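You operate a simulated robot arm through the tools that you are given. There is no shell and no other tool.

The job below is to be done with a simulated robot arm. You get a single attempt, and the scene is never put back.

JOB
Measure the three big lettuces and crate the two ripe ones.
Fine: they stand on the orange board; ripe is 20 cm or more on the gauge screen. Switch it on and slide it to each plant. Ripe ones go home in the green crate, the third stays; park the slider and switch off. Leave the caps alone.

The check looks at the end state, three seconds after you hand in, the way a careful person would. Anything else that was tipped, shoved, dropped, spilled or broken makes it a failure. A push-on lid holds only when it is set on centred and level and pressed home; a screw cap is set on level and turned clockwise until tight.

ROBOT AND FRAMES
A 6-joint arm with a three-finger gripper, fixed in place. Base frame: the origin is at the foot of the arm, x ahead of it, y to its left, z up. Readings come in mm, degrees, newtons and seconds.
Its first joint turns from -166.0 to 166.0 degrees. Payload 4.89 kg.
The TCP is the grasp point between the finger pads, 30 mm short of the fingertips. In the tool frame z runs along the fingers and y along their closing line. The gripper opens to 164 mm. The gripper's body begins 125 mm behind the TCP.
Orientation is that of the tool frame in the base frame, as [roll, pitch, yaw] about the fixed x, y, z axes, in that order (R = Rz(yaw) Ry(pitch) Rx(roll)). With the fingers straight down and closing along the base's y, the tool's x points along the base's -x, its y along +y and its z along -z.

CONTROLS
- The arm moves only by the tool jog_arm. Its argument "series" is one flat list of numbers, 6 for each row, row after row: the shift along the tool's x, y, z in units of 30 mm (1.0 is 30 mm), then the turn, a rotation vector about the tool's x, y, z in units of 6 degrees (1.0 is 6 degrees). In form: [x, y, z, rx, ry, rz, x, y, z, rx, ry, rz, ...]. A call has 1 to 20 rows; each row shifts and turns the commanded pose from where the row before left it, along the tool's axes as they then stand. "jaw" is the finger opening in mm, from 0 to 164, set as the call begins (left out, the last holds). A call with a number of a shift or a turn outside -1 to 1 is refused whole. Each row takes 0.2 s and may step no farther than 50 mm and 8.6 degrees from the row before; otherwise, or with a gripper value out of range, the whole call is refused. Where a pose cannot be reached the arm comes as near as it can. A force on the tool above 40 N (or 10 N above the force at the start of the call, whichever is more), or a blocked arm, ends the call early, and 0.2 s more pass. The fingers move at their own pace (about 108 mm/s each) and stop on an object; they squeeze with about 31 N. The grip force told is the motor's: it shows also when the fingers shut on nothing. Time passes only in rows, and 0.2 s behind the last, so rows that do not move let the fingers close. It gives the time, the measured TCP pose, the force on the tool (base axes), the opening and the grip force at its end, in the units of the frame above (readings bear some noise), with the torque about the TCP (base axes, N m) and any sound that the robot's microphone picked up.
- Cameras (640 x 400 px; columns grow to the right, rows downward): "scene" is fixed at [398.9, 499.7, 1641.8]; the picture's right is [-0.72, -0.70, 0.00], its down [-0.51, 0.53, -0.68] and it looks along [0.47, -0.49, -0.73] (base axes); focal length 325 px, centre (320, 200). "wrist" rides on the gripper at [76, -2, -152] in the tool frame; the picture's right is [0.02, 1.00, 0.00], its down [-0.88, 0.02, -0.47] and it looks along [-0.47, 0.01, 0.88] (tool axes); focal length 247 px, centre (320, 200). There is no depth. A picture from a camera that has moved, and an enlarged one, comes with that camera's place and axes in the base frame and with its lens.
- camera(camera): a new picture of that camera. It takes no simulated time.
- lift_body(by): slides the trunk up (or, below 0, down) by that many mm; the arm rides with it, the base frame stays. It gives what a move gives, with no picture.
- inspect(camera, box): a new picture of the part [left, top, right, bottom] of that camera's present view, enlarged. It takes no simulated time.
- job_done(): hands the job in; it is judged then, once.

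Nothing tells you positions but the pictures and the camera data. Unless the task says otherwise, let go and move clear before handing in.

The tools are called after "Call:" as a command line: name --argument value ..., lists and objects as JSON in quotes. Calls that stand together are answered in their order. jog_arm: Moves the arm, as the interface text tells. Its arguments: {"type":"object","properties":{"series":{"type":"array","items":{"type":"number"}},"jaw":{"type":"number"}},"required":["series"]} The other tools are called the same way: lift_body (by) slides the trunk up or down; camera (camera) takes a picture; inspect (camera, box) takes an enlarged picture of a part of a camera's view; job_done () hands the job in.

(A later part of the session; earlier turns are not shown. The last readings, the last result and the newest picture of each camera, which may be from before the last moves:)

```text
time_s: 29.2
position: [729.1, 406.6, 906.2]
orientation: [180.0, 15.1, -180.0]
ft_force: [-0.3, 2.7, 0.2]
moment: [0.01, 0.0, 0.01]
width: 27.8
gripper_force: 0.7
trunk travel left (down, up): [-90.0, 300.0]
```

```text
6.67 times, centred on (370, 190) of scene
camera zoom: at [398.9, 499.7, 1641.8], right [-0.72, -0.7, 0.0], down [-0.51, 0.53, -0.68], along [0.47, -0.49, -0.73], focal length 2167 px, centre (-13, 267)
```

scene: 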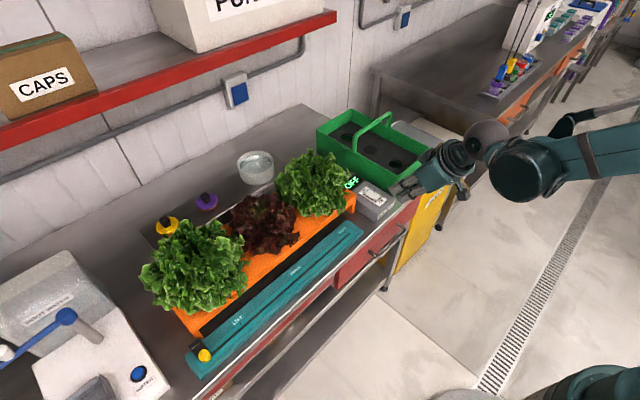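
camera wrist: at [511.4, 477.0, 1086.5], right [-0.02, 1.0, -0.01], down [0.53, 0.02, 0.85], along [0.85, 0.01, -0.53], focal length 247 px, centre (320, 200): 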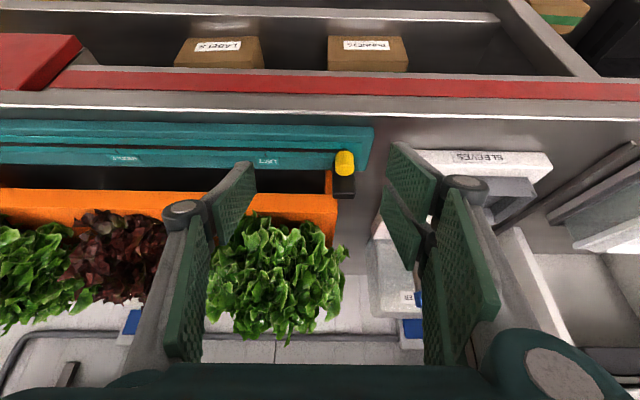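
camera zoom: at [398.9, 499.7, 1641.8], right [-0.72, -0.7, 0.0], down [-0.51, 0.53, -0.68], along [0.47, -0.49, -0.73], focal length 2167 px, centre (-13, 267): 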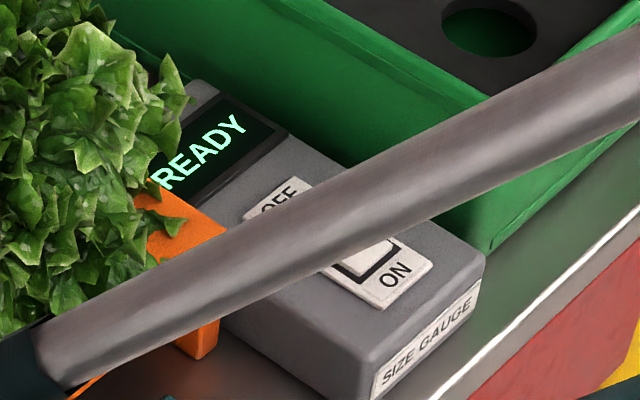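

The slider is at about the LEFT mark and a PARK mark has become visible at its starting place. I wait a moment to see whether the display gives a reading.

Call:
jog_arm --series '[0, 0, 0, 0, 0, 0, 0, 0, 0, 0, 0, 0, 0, 0, 0, 0, 0, 0, 0, 0, 0, 0, 0, 0, 0, 0, 0, 0, 0, 0]'

Call:
inspect --camera "scene" --box '[330, 160, 410, 220]'

Call:
camera --camera "scene"

```text
time_s: 30.4
position: [730.3, 406.0, 907.9]
orientation: [-180.0, 15.2, -180.0]
ft_force: [-0.1, 1.2, -0.2]
moment: [0.03, 0.0, 0.07]
width: 27.9
gripper_force: 1.0
trunk travel left (down, up): [-90.0, 300.0]
```

```text
6.67 times, centred on (370, 190) of scene
camera zoom: at [398.9, 499.7, 1641.8], right [-0.72, -0.7, 0.0], down [-0.51, 0.53, -0.68], along [0.47, -0.49, -0.73], focal length 2167 px, centre (-13, 267)
```

zoom: 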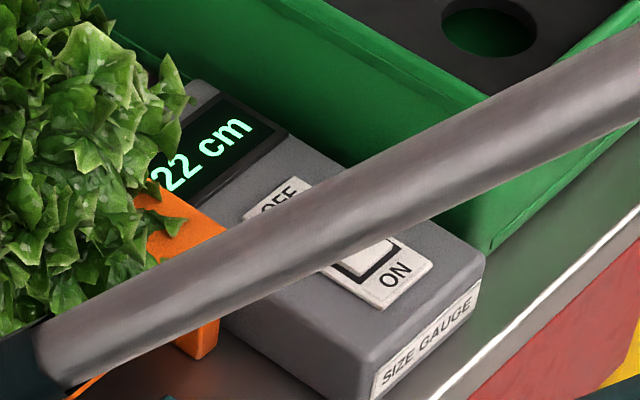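

```text
taken
```

scene: 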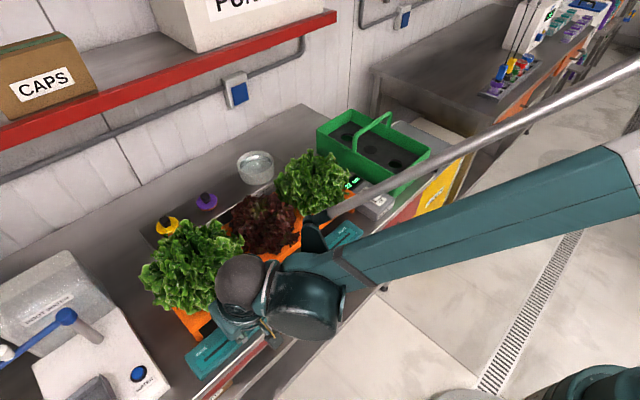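

LEFT reads 22 cm (ripe). Next I slide to MIDDLE, about 190 mm further to the right.

Call:
jog_arm --series '[0, -0.905, 0, 0, 0, 0, 0, -0.905, 0, 0, 0, 0, 0, -0.905, 0, 0, 0, 0, 0, -0.905, 0, 0, 0, 0, 0, -0.905, 0, 0, 0, 0, 0, -0.905, 0, 0, 0, 0, 0, -0.905, 0, 0, 0, 0, 0, 0, 0, 0, 0, 0, 0, 0, 0, 0, 0, 0, 0, 0, 0, 0, 0, 0, 0, 0, 0, 0, 0, 0, 0, 0, 0, 0, 0, 0]'

Call:
inspect --camera "scene" --box '[330, 160, 410, 220]'

Call:
camera --camera "wrist"

```text
time_s: 33.0
position: [729.7, 217.7, 907.5]
orientation: [179.9, 15.1, 179.9]
ft_force: [-0.5, 1.7, 1.2]
moment: [0.03, 0.01, 0.02]
width: 28.0
gripper_force: 1.1
trunk travel left (down, up): [-90.0, 300.0]
```

```text
6.67 times, centred on (370, 190) of scene
camera zoom: at [398.9, 499.7, 1641.8], right [-0.72, -0.7, 0.0], down [-0.51, 0.53, -0.68], along [0.47, -0.49, -0.73], focal length 2167 px, centre (-13, 267)
```

zoom: 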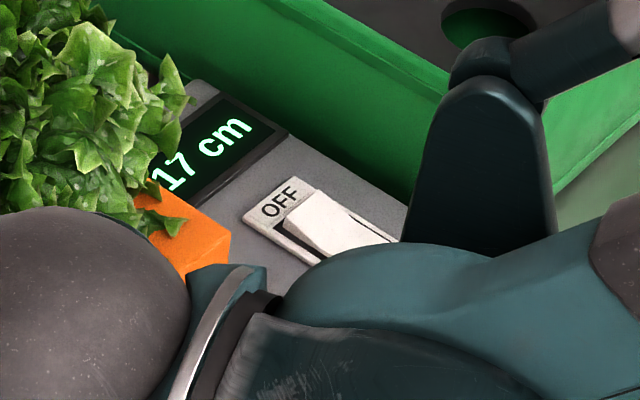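

```text
taken
camera wrist: at [617.0, 214.2, 1034.3], right [-0.02, 1.0, -0.01], down [0.73, 0.02, 0.69], along [0.69, 0.01, -0.73], focal length 247 px, centre (320, 200)
```

wrist: 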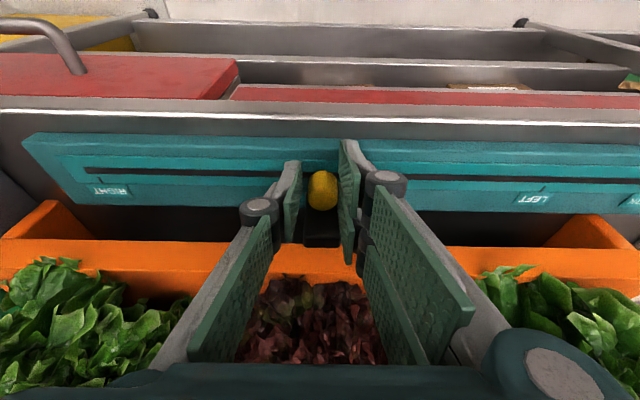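

MIDDLE reads 17 cm (not ripe). On to RIGHT.

Call:
jog_arm --series '[0, -0.905, 0, 0, 0, 0, 0, -0.905, 0, 0, 0, 0, 0, -0.905, 0, 0, 0, 0, 0, -0.905, 0, 0, 0, 0, 0, -0.905, 0, 0, 0, 0, 0, -0.905, 0, 0, 0, 0, 0, -0.905, 0, 0, 0, 0, 0, 0, 0, 0, 0, 0, 0, 0, 0, 0, 0, 0, 0, 0, 0, 0, 0, 0, 0, 0, 0, 0, 0, 0, 0, 0, 0, 0, 0, 0]'

Call:
inspect --camera "scene" --box '[330, 160, 410, 220]'

Call:
camera --camera "wrist"

```text
time_s: 35.6
position: [729.4, 27.2, 907.5]
orientation: [179.9, 15.1, 180.0]
ft_force: [-0.9, 4.8, 1.0]
moment: [0.21, 0.03, 0.07]
width: 29.7
gripper_force: 2.9
trunk travel left (down, up): [-90.0, 300.0]
```

```text
6.67 times, centred on (370, 190) of scene
camera zoom: at [398.9, 499.7, 1641.8], right [-0.72, -0.7, 0.0], down [-0.51, 0.53, -0.68], along [0.47, -0.49, -0.73], focal length 2167 px, centre (-13, 267)
```

zoom: 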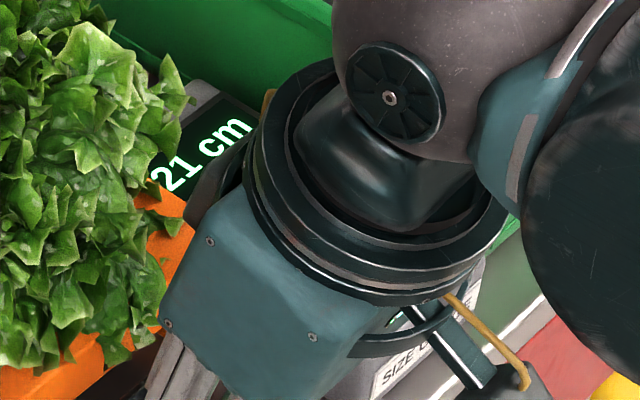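

```text
taken
camera wrist: at [616.8, 23.5, 1035.0], right [-0.02, 1.0, -0.01], down [0.73, 0.02, 0.69], along [0.69, 0.01, -0.73], focal length 247 px, centre (320, 200)
```

wrist: 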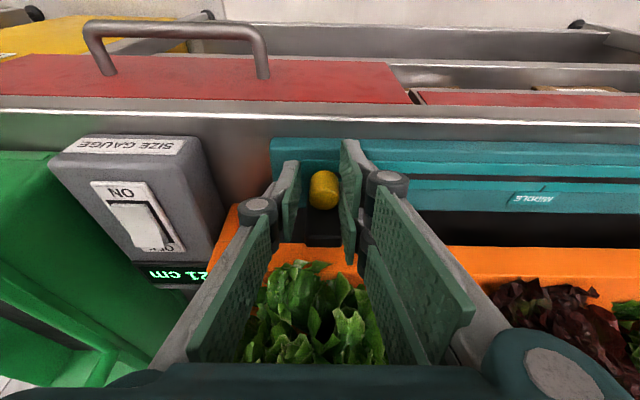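

RIGHT reads 21 cm (ripe). So LEFT and RIGHT go to the crate, MIDDLE stays. Now I slide the slider back to PARK.

Call:
jog_arm --series '[0, 0.942, 0, 0, 0, 0, 0, 0.942, 0, 0, 0, 0, 0, 0.942, 0, 0, 0, 0, 0, 0.942, 0, 0, 0, 0, 0, 0.942, 0, 0, 0, 0, 0, 0.942, 0, 0, 0, 0, 0, 0.942, 0, 0, 0, 0, 0, 0.942, 0, 0, 0, 0, 0, 0.942, 0, 0, 0, 0, 0, 0.942, 0, 0, 0, 0, 0, 0.942, 0, 0, 0, 0, 0, 0.942, 0, 0, 0, 0, 0, 0.942, 0, 0, 0, 0, 0, 0.942, 0, 0, 0, 0, 0, 0.942, 0, 0, 0, 0, 0, 0.942, 0, 0, 0, 0, 0, 0.942, 0, 0, 0, 0, 0, 0, 0, 0, 0, 0]'

Call:
inspect --camera "wrist" --box '[240, 40, 400, 240]'

```text
time_s: 39.4
position: [731.8, 507.5, 906.1]
orientation: [-180.0, 15.1, 180.0]
ft_force: [0.0, 0.3, -1.1]
moment: [0.11, 0.04, 0.02]
width: 27.4
gripper_force: 0.3
trunk travel left (down, up): [-90.0, 300.0]
```

```text
2.00 times, centred on (320, 140) of wrist
camera zoom: at [618.1, 504.9, 1034.2], right [-0.02, 1.0, -0.01], down [0.73, 0.02, 0.69], along [0.69, 0.01, -0.73], focal length 494 px, centre (320, 320)
```

zoom: 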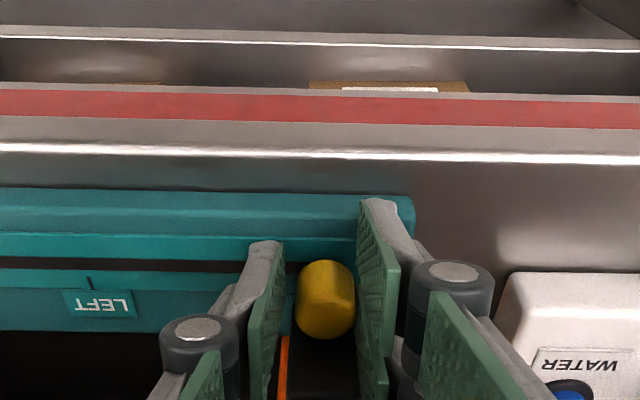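

The slider is back within about a millimetre of its starting place. I nudge it 1 mm further, open the fingers and rise clear.

Call:
jog_arm --series '[0, 0.035, 0, 0, 0, 0, 0, 0, 0, 0, 0, 0]'

Call:
jog_arm --series '[0, 0, 0, 0, 0, 0, 0, 0, 0, 0, 0, 0, -0.086, 0, -0.322, 0, 0, 0, -0.259, 0, -0.966, 0, 0, 0, -0.259, 0, -0.966, 0, 0, 0, -0.259, 0, -0.966, 0, 0, 0, 0.9, 0, 0, 0, 0, 0, 0.9, 0, 0, 0, 0, 0, 0, 0, 0, 0, 0, 0]' --jaw 70

Call:
inspect --camera "wrist" --box '[240, 80, 400, 260]'

```text
time_s: 40.0
position: [731.3, 508.9, 906.2]
orientation: [180.0, 15.2, 180.0]
ft_force: [-1.1, -0.3, 0.6]
moment: [0.01, 0.01, -0.03]
width: 26.8
gripper_force: 0.1
trunk travel left (down, up): [-90.0, 300.0]
```

```text
time_s: 42.0
position: [678.0, 508.3, 993.3]
orientation: [180.0, 15.1, 180.0]
ft_force: [0.7, -0.1, -0.3]
moment: [0.02, 0.02, 0.04]
width: 70.2
gripper_force: 0.1
trunk travel left (down, up): [-90.0, 300.0]
```

```text
2.22 times, centred on (320, 170) of wrist
camera zoom: at [565.2, 506.0, 1121.4], right [-0.02, 1.0, -0.01], down [0.73, 0.02, 0.69], along [0.69, 0.01, -0.73], focal length 549 px, centre (320, 267)
```

zoom: 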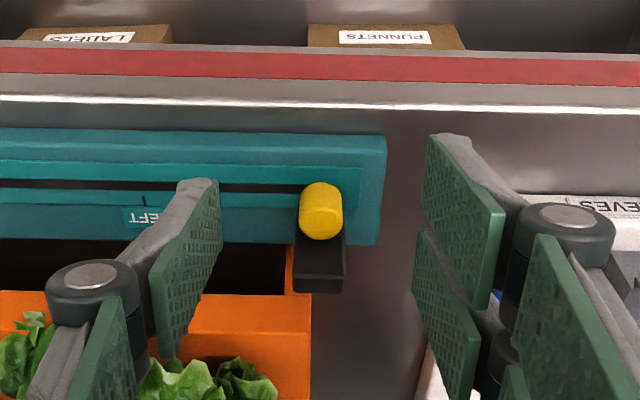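

The slider looks parked as it was at the start. Next I return to the gauge box, fingers closed and tilted 30°, to switch it off by pressing the OFF end.

Call:
jog_arm --series '[0, 0, 0, 0, -0.833, 0, 0, 0, 0, 0, -0.833, 0, 0, 0, 0, 0, -0.833, 0, 0, -1, 0, 0, 0, 0, 0, -1, 0, 0, 0, 0, 0, -1, 0, 0, 0, 0, 0, -1, 0, 0, 0, 0, 0, -1, 0, 0, 0, 0, 0, -1, 0, 0, 0, 0, 0, -1, 0, 0, 0, 0, 0, -1, 0, 0, 0, 0, 0, -1, 0, 0, 0, 0, 0, -1, 0, 0, 0, 0, 0, -1, 0, 0, 0, 0, 0, -1, 0, 0, 0, 0, 0, -1, 0, 0, 0, 0, 0, -1, 0, 0, 0, 0, 0, -1, 0, 0, 0, 0, 0, -1, 0, 0, 0, 0, 0, -1, 0, 0, 0, 0]' --jaw 0

Call:
jog_arm --series '[0, -1, 0, 0, 0, 0, 0, -1, 0, 0, 0, 0, 0, -1, 0, 0, 0, 0, 0, -0.967, 0, 0, 0, 0, -0.66, 0, 0.65, 0, 0, 0, -0.66, 0, 0.65, 0, 0, 0, -0.66, 0, 0.65, 0, 0, 0, -0.66, 0, 0.65, 0, 0, 0, 0, 0, 0, 0, 0, 0]'

Call:
inspect --camera "scene" --box '[340, 160, 420, 220]'

Call:
inspect --camera "wrist" --box '[240, 30, 400, 230]'

```text
time_s: 46.2
position: [677.8, -1.0, 994.2]
orientation: [-179.9, 30.0, 180.0]
ft_force: [-0.4, 0.5, -1.0]
moment: [-0.1, -0.01, -0.04]
width: 0.0
gripper_force: 31.0
trunk travel left (down, up): [-90.0, 300.0]
```

```text
time_s: 48.2
position: [785.1, -120.0, 966.4]
orientation: [-180.0, 30.1, -179.8]
ft_force: [-0.5, 0.8, -1.3]
moment: [0.0, 0.01, 0.02]
width: 0.0
gripper_force: 31.5
trunk travel left (down, up): [-90.0, 300.0]
```

```text
6.67 times, centred on (380, 190) of scene
camera zoom: at [398.9, 499.7, 1641.8], right [-0.72, -0.7, 0.0], down [-0.51, 0.53, -0.68], along [0.47, -0.49, -0.73], focal length 2167 px, centre (-80, 267)
```

zoom: 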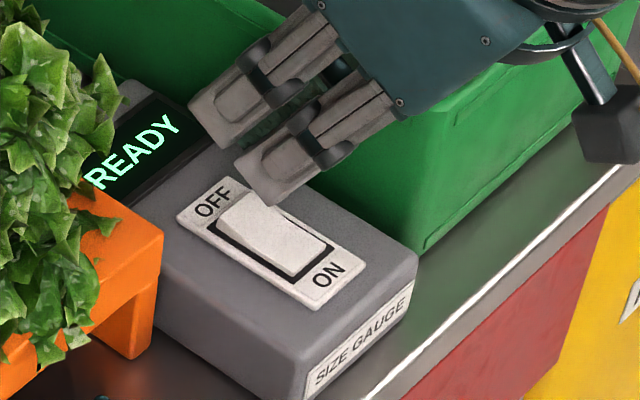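

```text
2.00 times, centred on (320, 130) of wrist
camera zoom: at [643.6, -123.2, 1059.5], right [-0.02, 1.0, -0.01], down [0.53, 0.02, 0.85], along [0.85, 0.01, -0.53], focal length 494 px, centre (320, 340)
```

zoom: 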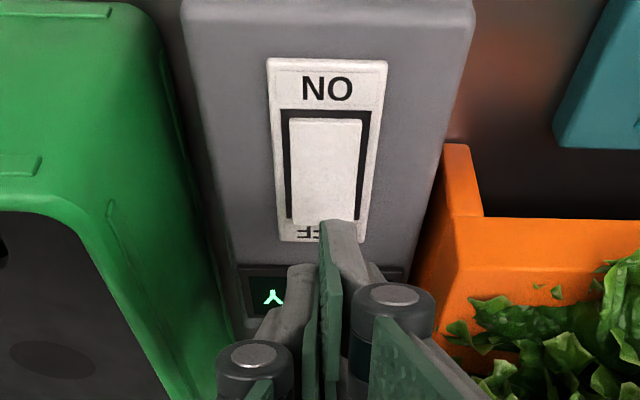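

The tip is just past the OFF end; I step back 4 mm, go down and press.

Call:
jog_arm --series '[0.45, 0, 0.51, 0, 0, 0, 0.05, 0, 0.087, 0, 0, 0, 0.05, 0, 0.087, 0, 0, 0, 0.05, 0, 0.087, 0, 0, 0, 0, 0, 0, 0, 0, 0]'

Call:
inspect --camera "scene" --box '[340, 160, 420, 220]'

```text
time_s: 49.0
position: [779.9, -120.4, 942.7]
orientation: [180.0, 30.3, 179.9]
ft_force: [-8.9, 1.4, 34.0]
moment: [0.16, 0.82, 0.07]
width: 0.0
gripper_force: 30.8
trunk travel left (down, up): [-90.0, 300.0]
stopped in row 4: the force on the tool passed its limit at 49 N (the readings are from after the stop); the commanded pose is now the measured one
```

```text
6.67 times, centred on (380, 190) of scene
camera zoom: at [398.9, 499.7, 1641.8], right [-0.72, -0.7, 0.0], down [-0.51, 0.53, -0.68], along [0.47, -0.49, -0.73], focal length 2167 px, centre (-80, 267)
```

zoom: 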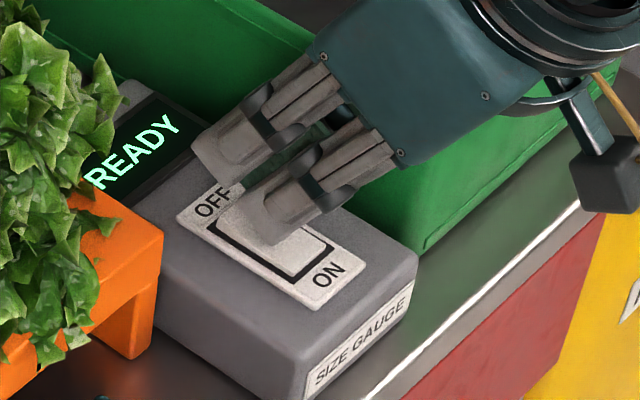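

The rocker did not flip: the torque shows the contact was near the rocker's middle, since the fingertip reaches further forward than I assumed. I look closer before shifting.

Call:
inspect --camera "wrist" --box '[270, 40, 380, 180]'

Call:
inspect --camera "scene" --box '[355, 175, 395, 205]'

```text
2.86 times, centred on (325, 110) of wrist
camera zoom: at [638.6, -123.1, 1036.1], right [-0.02, 1.0, -0.01], down [0.52, 0.02, 0.85], along [0.85, 0.01, -0.52], focal length 706 px, centre (306, 457)
```

zoom: 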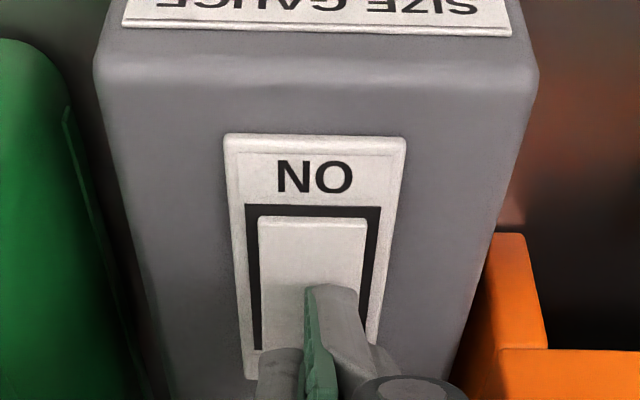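

```text
13.33 times, centred on (375, 190) of scene
camera zoom: at [398.9, 499.7, 1641.8], right [-0.72, -0.7, 0.0], down [-0.51, 0.53, -0.68], along [0.47, -0.49, -0.73], focal length 4334 px, centre (-413, 333)
```

zoom: 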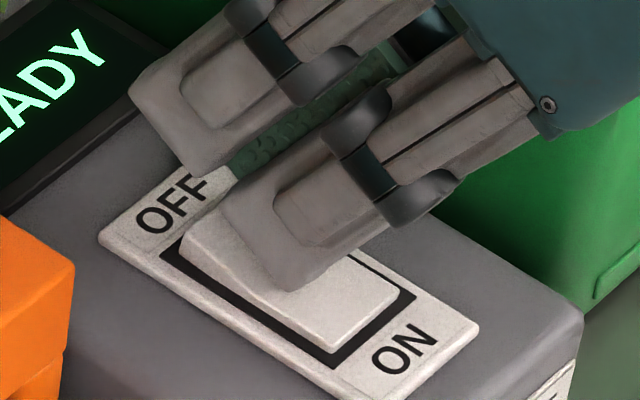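

The front prong's corner is what touches, about 13 mm ahead of the TCP. I rise, shift 15 mm back in x and press again over the OFF end.

Call:
jog_arm --series '[-0.25, 0, -0.433, 0, 0, 0, -0.433, 0, 0.25, 0, 0, 0, 0.05, 0, 0.087, 0, 0, 0, 0.05, 0, 0.087, 0, 0, 0, 0, 0, 0, 0, 0, 0]'

Call:
inspect --camera "scene" --box '[355, 170, 405, 205]'

```text
time_s: 50.2
position: [796.8, -121.3, 950.3]
orientation: [180.0, 30.2, -179.9]
ft_force: [0.1, 0.1, 0.3]
moment: [-0.02, -0.01, -0.01]
width: 0.0
gripper_force: 31.1
trunk travel left (down, up): [-90.0, 300.0]
```

```text
11.43 times, centred on (380, 188) of scene
camera zoom: at [398.9, 499.7, 1641.8], right [-0.72, -0.7, 0.0], down [-0.51, 0.53, -0.68], along [0.47, -0.49, -0.73], focal length 3715 px, centre (-366, 343)
```

zoom: 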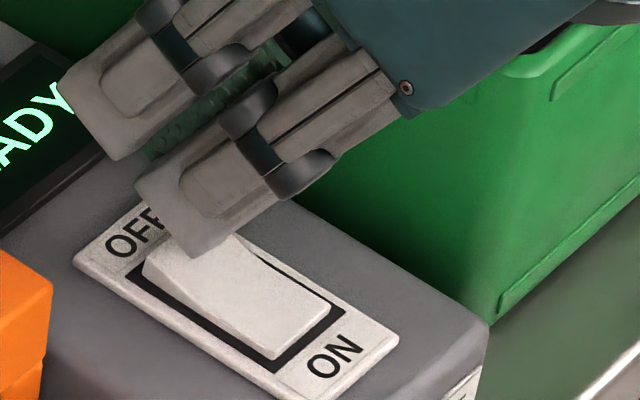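

Call:
jog_arm --series '[0.05, 0, 0.087, 0, 0, 0, 0.05, 0, 0.087, 0, 0, 0, 0.033, 0, 0.058, 0, 0, 0, 0, 0, 0, 0, 0, 0]'

Call:
inspect --camera "scene" --box '[345, 170, 405, 210]'

```text
time_s: 51.2
position: [797.8, -120.8, 943.2]
orientation: [-179.9, 30.3, 180.0]
ft_force: [1.2, -0.5, 4.8]
moment: [0.0, 0.01, -0.01]
width: 0.1
gripper_force: 30.7
trunk travel left (down, up): [-90.0, 300.0]
```

```text
10.00 times, centred on (375, 190) of scene
camera zoom: at [398.9, 499.7, 1641.8], right [-0.72, -0.7, 0.0], down [-0.51, 0.53, -0.68], along [0.47, -0.49, -0.73], focal length 3251 px, centre (-230, 300)
```

zoom: 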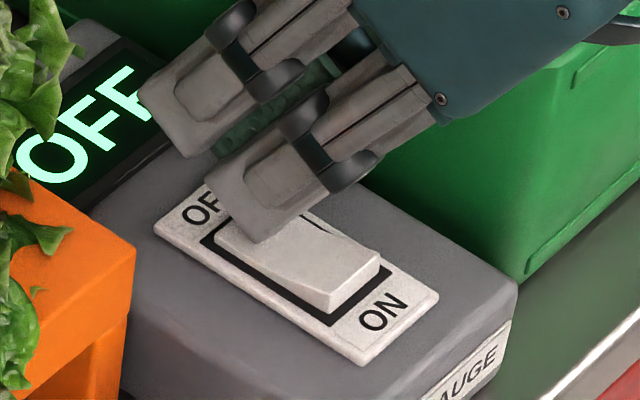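

The gauge shows OFF and the rocker has flipped back. I rise, then travel over the crate for a look and to test how far back the arm can reach.

Call:
jog_arm --series '[-0.5, 0, -0.866, 0, 0, 0, -0.5, 0, -0.866, 0, 0, 0, -0.5, 0, -0.866, 0, 0, 0, -0.5, 0, -0.866, 0, 0, 0, -0.5, 0, -0.866, 0, 0, 0, -0.5, 0, -0.866, 0, 0, 0, -0.5, 0, -0.866, 0, 0, 0, 0, -0.9, 0, 0, 0, 0, 0, -0.9, 0, 0, 0, 0, 0, -0.9, 0, 0, 0, 0, 0, -0.9, 0, 0, 0, 0, 0, -0.9, 0, 0, 0, 0, 0, -0.9, 0, 0, 0, 0, 0, 0, 0, 0, 0, 0]'

Call:
jog_arm --series '[0, 0, 0, 0, 0, 0, 0, 0, 0, 0, 0, 0]' --jaw 164

Call:
camera --camera "wrist"

Call:
camera --camera "scene"

```text
time_s: 54.2
position: [796.5, -282.4, 1152.5]
orientation: [180.0, 30.3, -180.0]
ft_force: [0.7, 0.1, -0.7]
moment: [-0.04, 0.03, -0.03]
width: 0.0
gripper_force: 31.2
trunk travel left (down, up): [-90.0, 300.0]
```

```text
time_s: 54.8
position: [797.5, -283.9, 1152.8]
orientation: [-179.9, 30.2, 179.9]
ft_force: [0.4, -0.4, 0.3]
moment: [0.02, 0.02, 0.01]
width: 123.1
gripper_force: 0.0
trunk travel left (down, up): [-90.0, 300.0]
```

```text
taken
camera wrist: at [654.3, -285.4, 1246.1], right [-0.02, 1.0, -0.01], down [0.52, 0.02, 0.85], along [0.85, 0.01, -0.52], focal length 247 px, centre (320, 200)
```

wrist: 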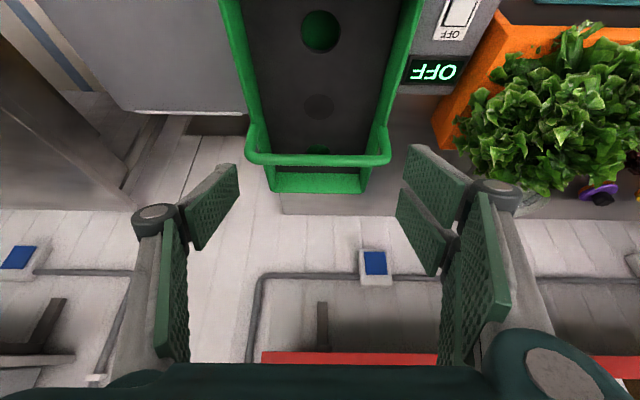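

```text
taken
```

scene: 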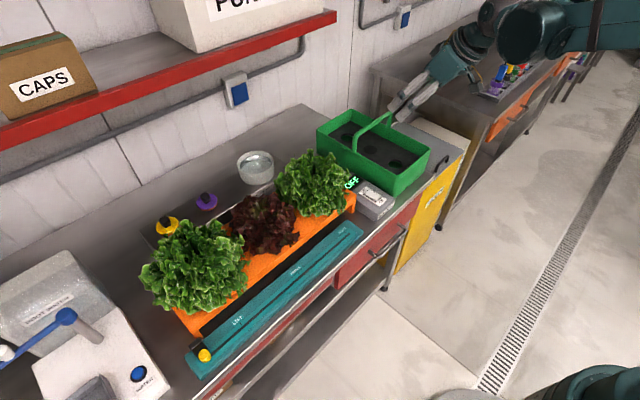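

Call:
inspect --camera "wrist" --box '[210, 0, 430, 210]'

Call:
inspect --camera "wrist" --box '[430, 0, 640, 220]'

Call:
inspect --camera "scene" --box '[170, 320, 250, 370]'

```text
1.90 times, centred on (320, 105) of wrist
camera zoom: at [654.3, -285.4, 1246.1], right [-0.02, 1.0, -0.01], down [0.52, 0.02, 0.85], along [0.85, 0.01, -0.52], focal length 470 px, centre (320, 381)
```

zoom: 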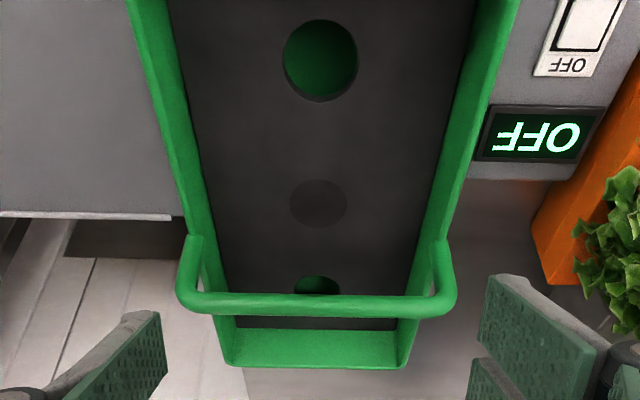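

```text
1.82 times, centred on (535, 110) of wrist
camera zoom: at [654.3, -285.4, 1246.1], right [-0.02, 1.0, -0.01], down [0.52, 0.02, 0.85], along [0.85, 0.01, -0.52], focal length 449 px, centre (-71, 364)
```

zoom: 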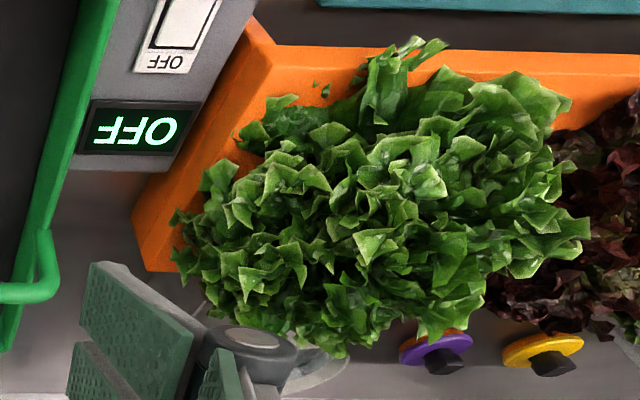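

```text
8.00 times, centred on (210, 345) of scene
camera zoom: at [398.9, 499.7, 1641.8], right [-0.72, -0.7, 0.0], down [-0.51, 0.53, -0.68], along [0.47, -0.49, -0.73], focal length 2600 px, centre (1200, -960)
```

zoom: 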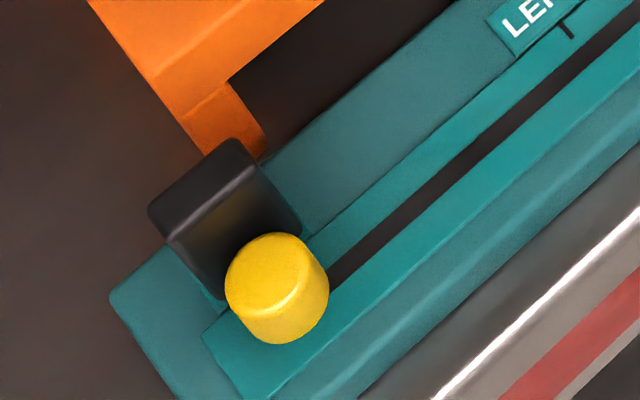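

Slider is exactly where it started. Crate holes (≈49 mm) are near x=803 and x=1021 at y=-286, with the middle one plugged under the handle. I test whether the tilted arm reaches above the back hole, with the fingers partly closed.

Call:
jog_arm --series '[-0.808, 0, 0.467, 0, 0, 0, -0.808, 0, 0.467, 0, 0, 0, -0.808, 0, 0.467, 0, 0, 0, -0.808, 0, 0.467, 0, 0, 0, -0.808, 0, 0.467, 0, 0, 0, -0.808, 0, 0.467, 0, 0, 0, -0.808, 0, 0.467, 0, 0, 0, -0.808, 0, 0.467, 0, 0, 0, 0, 0, 0, 0, 0, 0]' --jaw 60

Call:
camera --camera "wrist"

```text
time_s: 56.8
position: [1019.5, -284.2, 1153.5]
orientation: [180.0, 30.2, -180.0]
ft_force: [0.4, -0.2, -0.9]
moment: [0.05, 0.01, 0.04]
width: 60.1
gripper_force: 0.1
trunk travel left (down, up): [-90.0, 300.0]
```

```text
taken
camera wrist: at [877.7, -285.2, 1246.9], right [-0.02, 1.0, -0.01], down [0.52, 0.02, 0.85], along [0.85, 0.01, -0.52], focal length 247 px, centre (320, 200)
```

wrist: 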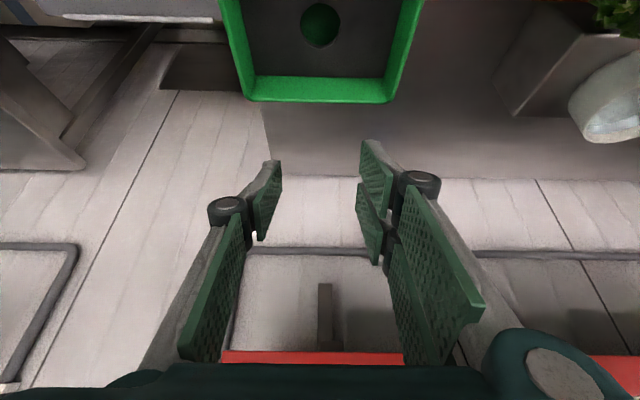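

Reached at this height. I lower to check that the arm also reaches further down here.

Call:
jog_arm --series '[0.5, 0, 0.866, 0, 0, 0, 0.5, 0, 0.866, 0, 0, 0, 0.5, 0, 0.866, 0, 0, 0, 0.5, 0, 0.866, 0, 0, 0, 0, 0, 0, 0, 0, 0]'

Call:
camera --camera "scene"

Call:
camera --camera "wrist"

```text
time_s: 58.0
position: [1020.3, -284.3, 1033.6]
orientation: [179.9, 30.2, 180.0]
ft_force: [0.3, 0.0, 0.1]
moment: [-0.01, -0.02, 0.0]
width: 60.2
gripper_force: 0.1
trunk travel left (down, up): [-90.0, 300.0]
```

```text
taken
```

scene: 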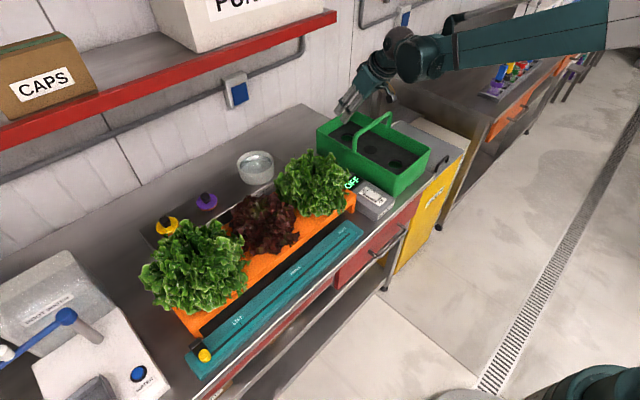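

```text
taken
camera wrist: at [878.2, -286.0, 1126.7], right [-0.02, 1.0, -0.01], down [0.52, 0.02, 0.85], along [0.85, 0.01, -0.52], focal length 247 px, centre (320, 200)
```

wrist: 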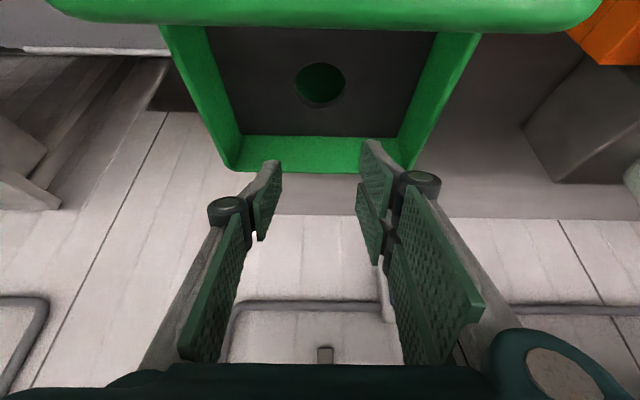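

The arm reaches the back hole with a 30° tilt; foam top is about z=911 and the hole at (1019, -286). Now I rise and go above the RIGHT lettuce to look straight down at its centre.

Call:
jog_arm --series '[-0.5, 0, -0.866, 0, 0, 0, -0.5, 0, -0.866, 0, 0, 0, -0.5, 0, -0.866, 0, 0, 0, -0.5, 0, -0.866, 0, 0, 0, -0.5, 0, -0.866, 0, 0, 0, 0.577, 0.952, -0.333, 0, 0, 0, 0.577, 0.952, -0.333, 0, 0, 0, 0.577, 0.952, -0.333, 0, 0, 0, 0.577, 0.952, -0.333, 0, 0, 0, 0.577, 0.952, -0.333, 0, 0, 0, 0.577, 0.952, -0.333, 0, 0, 0, 0.577, 0.952, -0.333, 0, 0, 0, 0.577, 0.952, -0.333, 0, 0, 0, 0.577, 0.952, -0.333, 0, 0, 0, 0.577, 0.952, -0.333, 0, 0, 0, 0.577, 0.952, -0.333, 0, 0, 0, 0, 0, 0, 0, 0, 0]'

Call:
jog_arm --series '[0, 0, 0, 0, 1, 0, 0, 0, 0, 0, 1, 0, 0, 0, 0, 0, 1, 0, 0, 0, 0, 0, 1, 0, 0, 0, 0, 0, 1, 0, 0, 0, 0, 0, 0, 0]' --jaw 164

Call:
camera --camera "wrist"

```text
time_s: 61.6
position: [799.8, 32.0, 1181.4]
orientation: [-180.0, 30.1, -180.0]
ft_force: [-0.5, 0.1, 0.2]
moment: [0.04, 0.0, 0.02]
width: 60.3
gripper_force: 0.0
trunk travel left (down, up): [-90.0, 300.0]
```

```text
time_s: 63.0
position: [800.4, 32.1, 1182.0]
orientation: [-180.0, 0.1, 179.8]
ft_force: [0.8, 0.0, -0.6]
moment: [0.01, 0.02, -0.03]
width: 164.0
gripper_force: 0.0
trunk travel left (down, up): [-90.0, 300.0]
```

```text
taken
camera wrist: at [724.0, 28.9, 1334.3], right [-0.02, 1.0, 0.0], down [0.88, 0.02, 0.48], along [0.48, 0.01, -0.88], focal length 247 px, centre (320, 200)
```

wrist: 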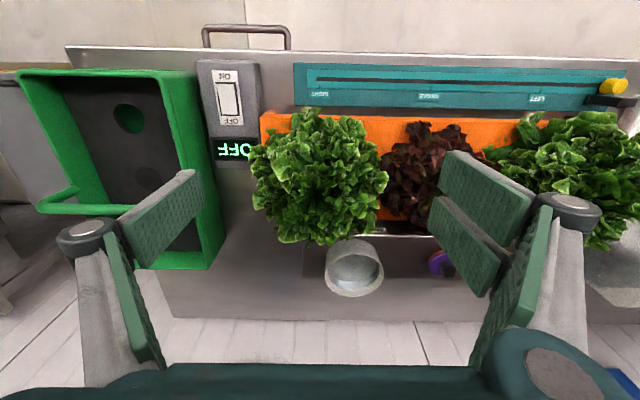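

Call:
inspect --camera "wrist" --box '[240, 90, 400, 260]'

Call:
inspect --camera "wrist" --box '[360, 60, 640, 260]'

```text
2.35 times, centred on (320, 175) of wrist
camera zoom: at [724.0, 28.9, 1334.3], right [-0.02, 1.0, 0.0], down [0.88, 0.02, 0.48], along [0.48, 0.01, -0.88], focal length 581 px, centre (320, 259)
```

zoom: 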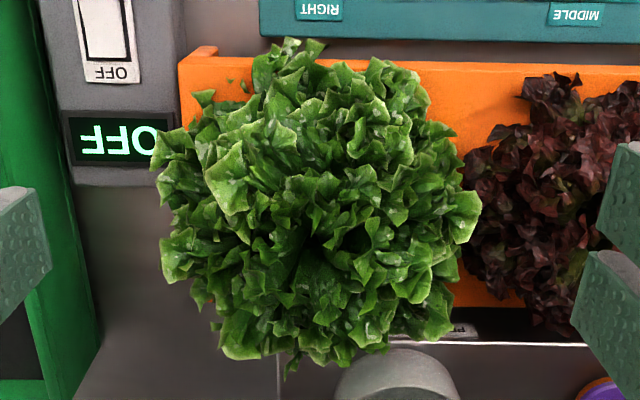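

```text
2.00 times, centred on (500, 160) of wrist
camera zoom: at [724.0, 28.9, 1334.3], right [-0.02, 1.0, 0.0], down [0.88, 0.02, 0.48], along [0.48, 0.01, -0.88], focal length 494 px, centre (-40, 280)
```

zoom: 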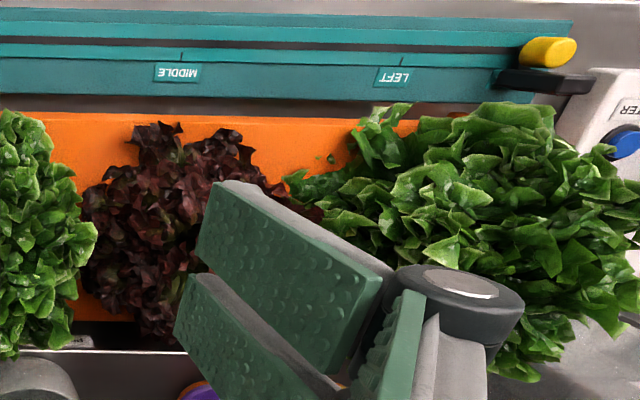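

The lettuce head centre is about (857, 30). I tilt back to 30°, open fully and come down around the RIGHT lettuce in stages, watching for contact.

Call:
jog_arm --series '[0, 0, 0, 0, -1, 0, 0, 0, 0, 0, -1, 0, 0, 0, 0, 0, -1, 0, 0, 0, 0, 0, -1, 0, 0, 0, 0, 0, -1, 0, -0.823, -0.033, 0.475, 0, 0, 0, -0.823, -0.033, 0.475, 0, 0, 0, 0.5, 0, 0.866, 0, 0, 0, 0.5, 0, 0.866, 0, 0, 0, 0.5, 0, 0.866, 0, 0, 0, 0, 0, 0, 0, 0, 0]'

Call:
camera --camera "wrist"

Call:
camera --camera "scene"

```text
time_s: 65.4
position: [857.6, 29.0, 1090.7]
orientation: [-180.0, 30.1, -180.0]
ft_force: [0.6, 0.8, -0.5]
moment: [-0.02, 0.04, 0.02]
width: 164.0
gripper_force: 0.0
trunk travel left (down, up): [-90.0, 300.0]
```

```text
taken
camera wrist: at [715.1, 26.9, 1185.1], right [-0.02, 1.0, -0.01], down [0.52, 0.02, 0.85], along [0.85, 0.01, -0.52], focal length 247 px, centre (320, 200)
```

wrist: 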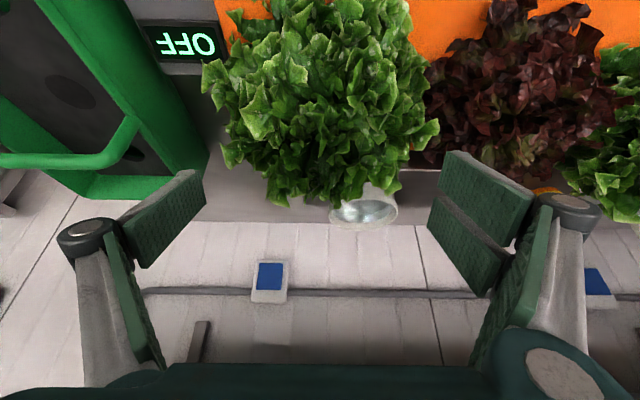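

```text
taken
```

scene: 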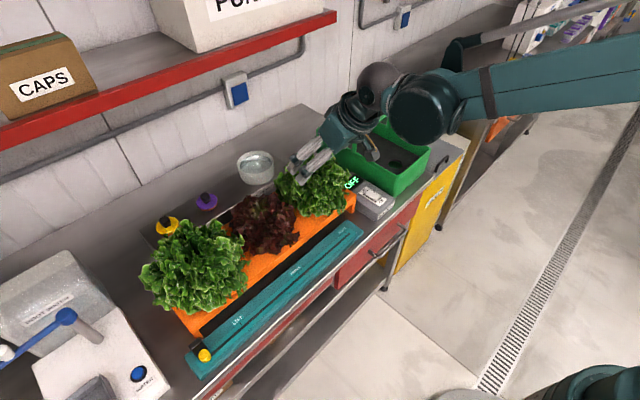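

Call:
jog_arm --series '[0.25, 0, 0.433, 0, 0, 0, 0.25, 0, 0.433, 0, 0, 0, 0.25, 0, 0.433, 0, 0, 0, 0, 0, 0, 0, 0, 0]'

Call:
inspect --camera "scene" --box '[250, 110, 390, 230]'

```text
time_s: 66.4
position: [857.3, 29.1, 1047.4]
orientation: [180.0, 30.1, 179.9]
ft_force: [0.1, 0.3, 0.5]
moment: [0.01, 0.01, -0.02]
width: 164.0
gripper_force: 0.1
trunk travel left (down, up): [-90.0, 300.0]
```

```text
3.33 times, centred on (320, 170) of scene
camera zoom: at [398.9, 499.7, 1641.8], right [-0.72, -0.7, 0.0], down [-0.51, 0.53, -0.68], along [0.47, -0.49, -0.73], focal length 1084 px, centre (320, 300)
```

zoom: 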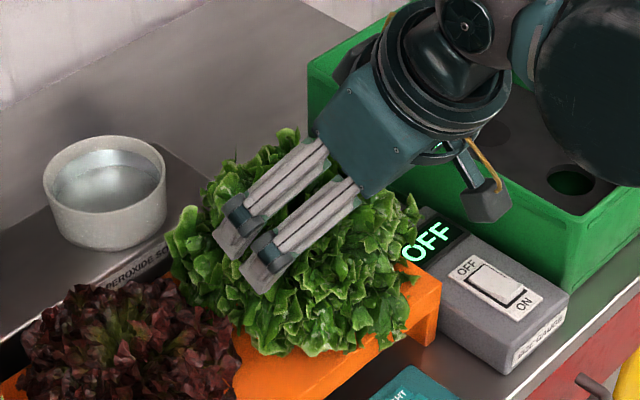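

Call:
jog_arm --series '[0.25, 0, 0.433, 0, 0, 0, 0.25, 0, 0.433, 0, 0, 0, 0.25, 0, 0.433, 0, 0, 0, 0, 0, 0, 0, 0, 0]'

Call:
inspect --camera "scene" --box '[250, 110, 390, 230]'

Call:
camera --camera "wrist"

```text
time_s: 67.4
position: [858.3, 29.0, 1002.1]
orientation: [-179.9, 30.1, 180.0]
ft_force: [0.4, 0.2, 0.8]
moment: [0.04, -0.01, 0.02]
width: 164.3
gripper_force: 0.0
trunk travel left (down, up): [-90.0, 300.0]
```

```text
3.33 times, centred on (320, 170) of scene
camera zoom: at [398.9, 499.7, 1641.8], right [-0.72, -0.7, 0.0], down [-0.51, 0.53, -0.68], along [0.47, -0.49, -0.73], focal length 1084 px, centre (320, 300)
```

zoom: 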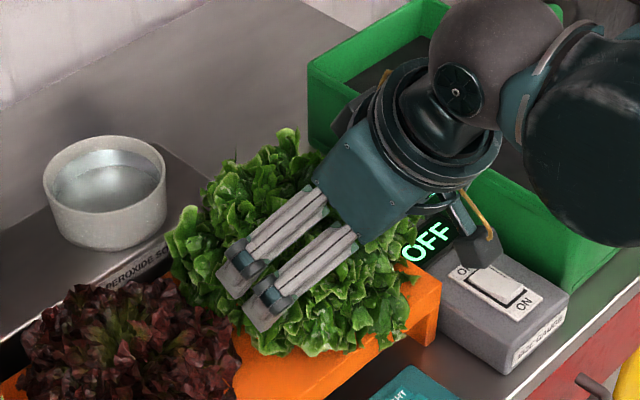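

```text
taken
camera wrist: at [715.9, 26.9, 1095.8], right [-0.02, 1.0, -0.01], down [0.52, 0.02, 0.85], along [0.85, 0.01, -0.52], focal length 247 px, centre (320, 200)
```

wrist: 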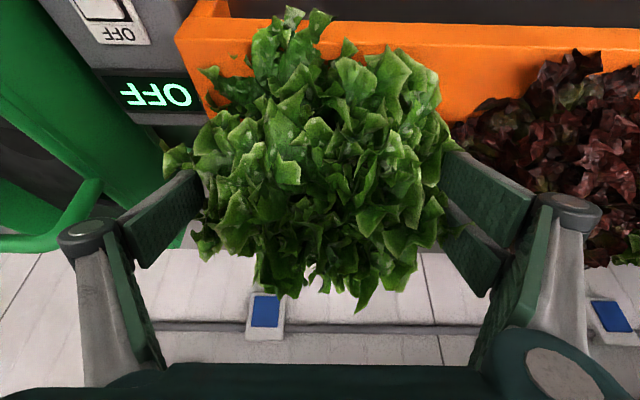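

Call:
jog_arm --series '[0.142, 0, 0.245, 0, 0, 0, 0.142, 0, 0.245, 0, 0, 0, 0, 0, 0, 0, 0, 0]'

Call:
jog_arm --series '[0, 0, 0, 0, 0, 0, 0, 0, 0, 0, 0, 0]' --jaw 110

Call:
inspect --camera "scene" --box '[250, 110, 390, 230]'

Call:
camera --camera "wrist"

```text
time_s: 68.2
position: [857.4, 30.9, 985.2]
orientation: [179.9, 30.2, -180.0]
ft_force: [-0.8, -0.9, -0.5]
moment: [-0.03, -0.02, 0.02]
width: 164.1
gripper_force: 0.0
trunk travel left (down, up): [-90.0, 300.0]
```

```text
time_s: 68.8
position: [857.5, 30.6, 985.0]
orientation: [179.9, 30.2, -180.0]
ft_force: [-0.8, -0.6, -0.3]
moment: [-0.05, 0.0, -0.02]
width: 110.2
gripper_force: 0.0
trunk travel left (down, up): [-90.0, 300.0]
```

```text
3.33 times, centred on (320, 170) of scene
camera zoom: at [398.9, 499.7, 1641.8], right [-0.72, -0.7, 0.0], down [-0.51, 0.53, -0.68], along [0.47, -0.49, -0.73], focal length 1084 px, centre (320, 300)
```

zoom: 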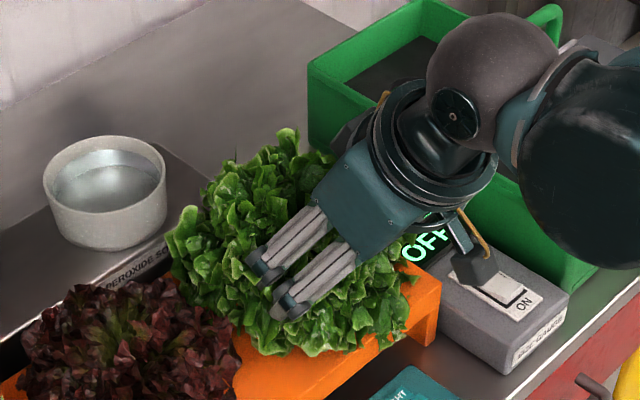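

```text
taken
camera wrist: at [715.6, 27.7, 1078.9], right [-0.02, 1.0, -0.01], down [0.52, 0.02, 0.85], along [0.85, 0.01, -0.52], focal length 247 px, centre (320, 200)
```

wrist: 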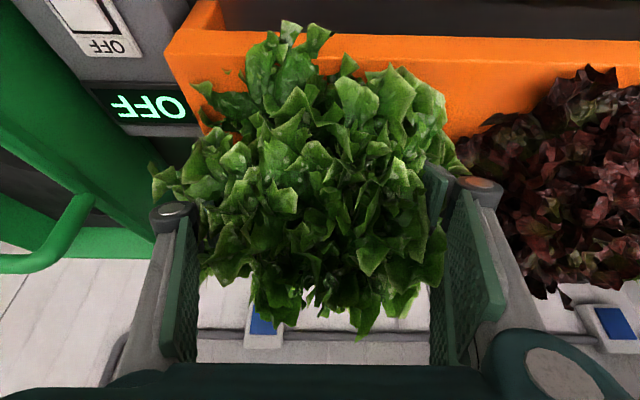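

The fingers pass through the outer leaves without force, so the solid core is smaller. I close further step by step.

Call:
jog_arm --series '[0, 0, 0, 0, 0, 0, 0, 0, 0, 0, 0, 0]' --jaw 75

Call:
jog_arm --series '[0, 0, 0, 0, 0, 0, 0, 0, 0, 0, 0, 0]' --jaw 50

Call:
inspect --camera "scene" --box '[250, 110, 390, 230]'

```text
time_s: 69.4
position: [857.4, 30.7, 985.3]
orientation: [179.9, 30.2, 179.9]
ft_force: [-0.5, -0.7, 0.7]
moment: [0.0, 0.02, -0.02]
width: 74.9
gripper_force: 0.1
trunk travel left (down, up): [-90.0, 300.0]
```

```text
time_s: 70.0
position: [856.5, 31.3, 985.7]
orientation: [-180.0, 30.2, 180.0]
ft_force: [-0.3, 0.5, 0.0]
moment: [-0.05, -0.03, 0.01]
width: 64.9
gripper_force: 30.8
trunk travel left (down, up): [-90.0, 300.0]
```

```text
3.33 times, centred on (320, 170) of scene
camera zoom: at [398.9, 499.7, 1641.8], right [-0.72, -0.7, 0.0], down [-0.51, 0.53, -0.68], along [0.47, -0.49, -0.73], focal length 1084 px, centre (320, 300)
```

zoom: 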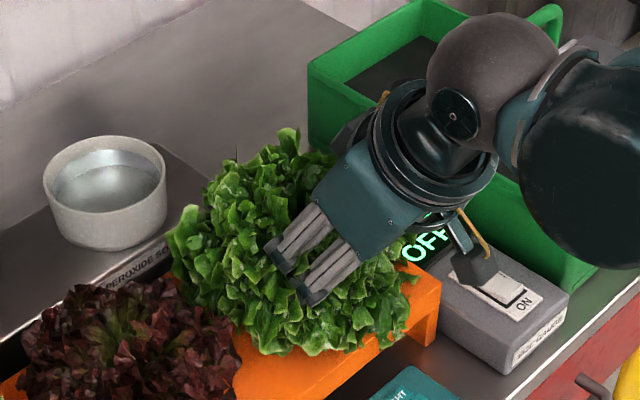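

The fingers stopped on a firm core at 65 mm width. I lift slowly and watch the force.

Call:
jog_arm --series '[0, 0, 0, 0, 0, 0, -0.083, 0, -0.144, 0, 0, 0, -0.167, 0, -0.289, 0, 0, 0, -0.167, 0, -0.289, 0, 0, 0, 0, 0, 0, 0, 0, 0]' --jaw 40

Call:
inspect --camera "scene" --box '[250, 110, 390, 230]'

Call:
camera --camera "wrist"

```text
time_s: 71.2
position: [856.7, 30.1, 1010.6]
orientation: [180.0, 30.1, 180.0]
ft_force: [-0.4, -0.3, -1.4]
moment: [0.0, 0.08, -0.03]
width: 64.9
gripper_force: 31.6
trunk travel left (down, up): [-90.0, 300.0]
```

```text
3.33 times, centred on (320, 170) of scene
camera zoom: at [398.9, 499.7, 1641.8], right [-0.72, -0.7, 0.0], down [-0.51, 0.53, -0.68], along [0.47, -0.49, -0.73], focal length 1084 px, centre (320, 300)
```

zoom: 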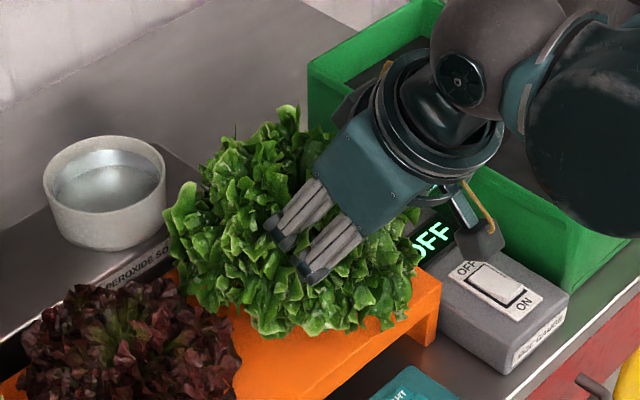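

```text
taken
camera wrist: at [715.1, 27.5, 1103.8], right [-0.02, 1.0, -0.01], down [0.52, 0.02, 0.85], along [0.85, 0.01, -0.52], focal length 247 px, centre (320, 200)
```

wrist: 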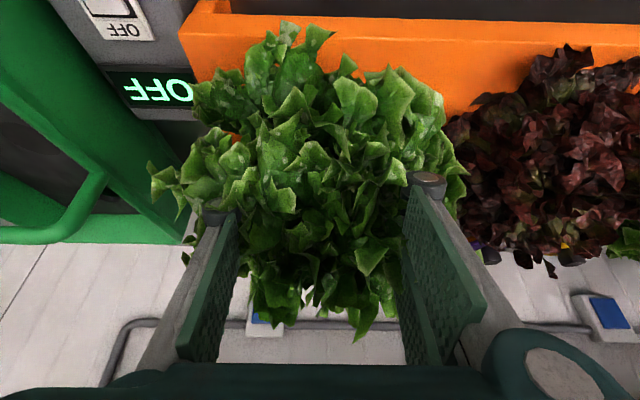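

The lettuce comes up cleanly and upright. I lift it high enough to clear the crate handle, then check where its plug hangs.

Call:
jog_arm --series '[-0.25, 0, -0.433, 0, 0, 0, -0.25, 0, -0.433, 0, 0, 0, -0.4, 0, -0.693, 0, 0, 0, -0.4, 0, -0.693, 0, 0, 0, -0.4, 0, -0.693, 0, 0, 0, -0.4, 0, -0.693, 0, 0, 0, -0.4, 0, -0.693, 0, 0, 0, -0.25, 0, -0.433, 0, 0, 0, 0, 0, 0, 0, 0, 0]'

Call:
inspect --camera "scene" --box '[230, 70, 410, 230]'

Call:
camera --camera "wrist"

```text
time_s: 73.2
position: [856.5, 31.0, 1176.2]
orientation: [180.0, 30.2, -180.0]
ft_force: [0.2, 0.6, -2.5]
moment: [0.02, 0.04, 0.03]
width: 64.5
gripper_force: 30.8
trunk travel left (down, up): [-90.0, 300.0]
```

```text
2.50 times, centred on (320, 150) of scene
camera zoom: at [398.9, 499.7, 1641.8], right [-0.72, -0.7, 0.0], down [-0.51, 0.53, -0.68], along [0.47, -0.49, -0.73], focal length 813 px, centre (320, 325)
```

zoom: 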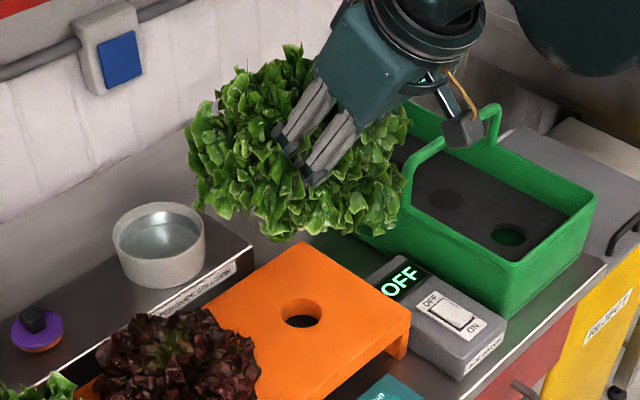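

```text
taken
camera wrist: at [714.5, 28.0, 1269.6], right [-0.02, 1.0, -0.01], down [0.52, 0.02, 0.85], along [0.85, 0.01, -0.52], focal length 247 px, centre (320, 200)
```

wrist: 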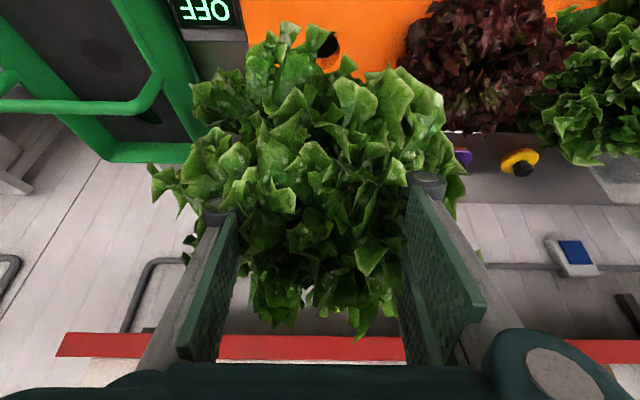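

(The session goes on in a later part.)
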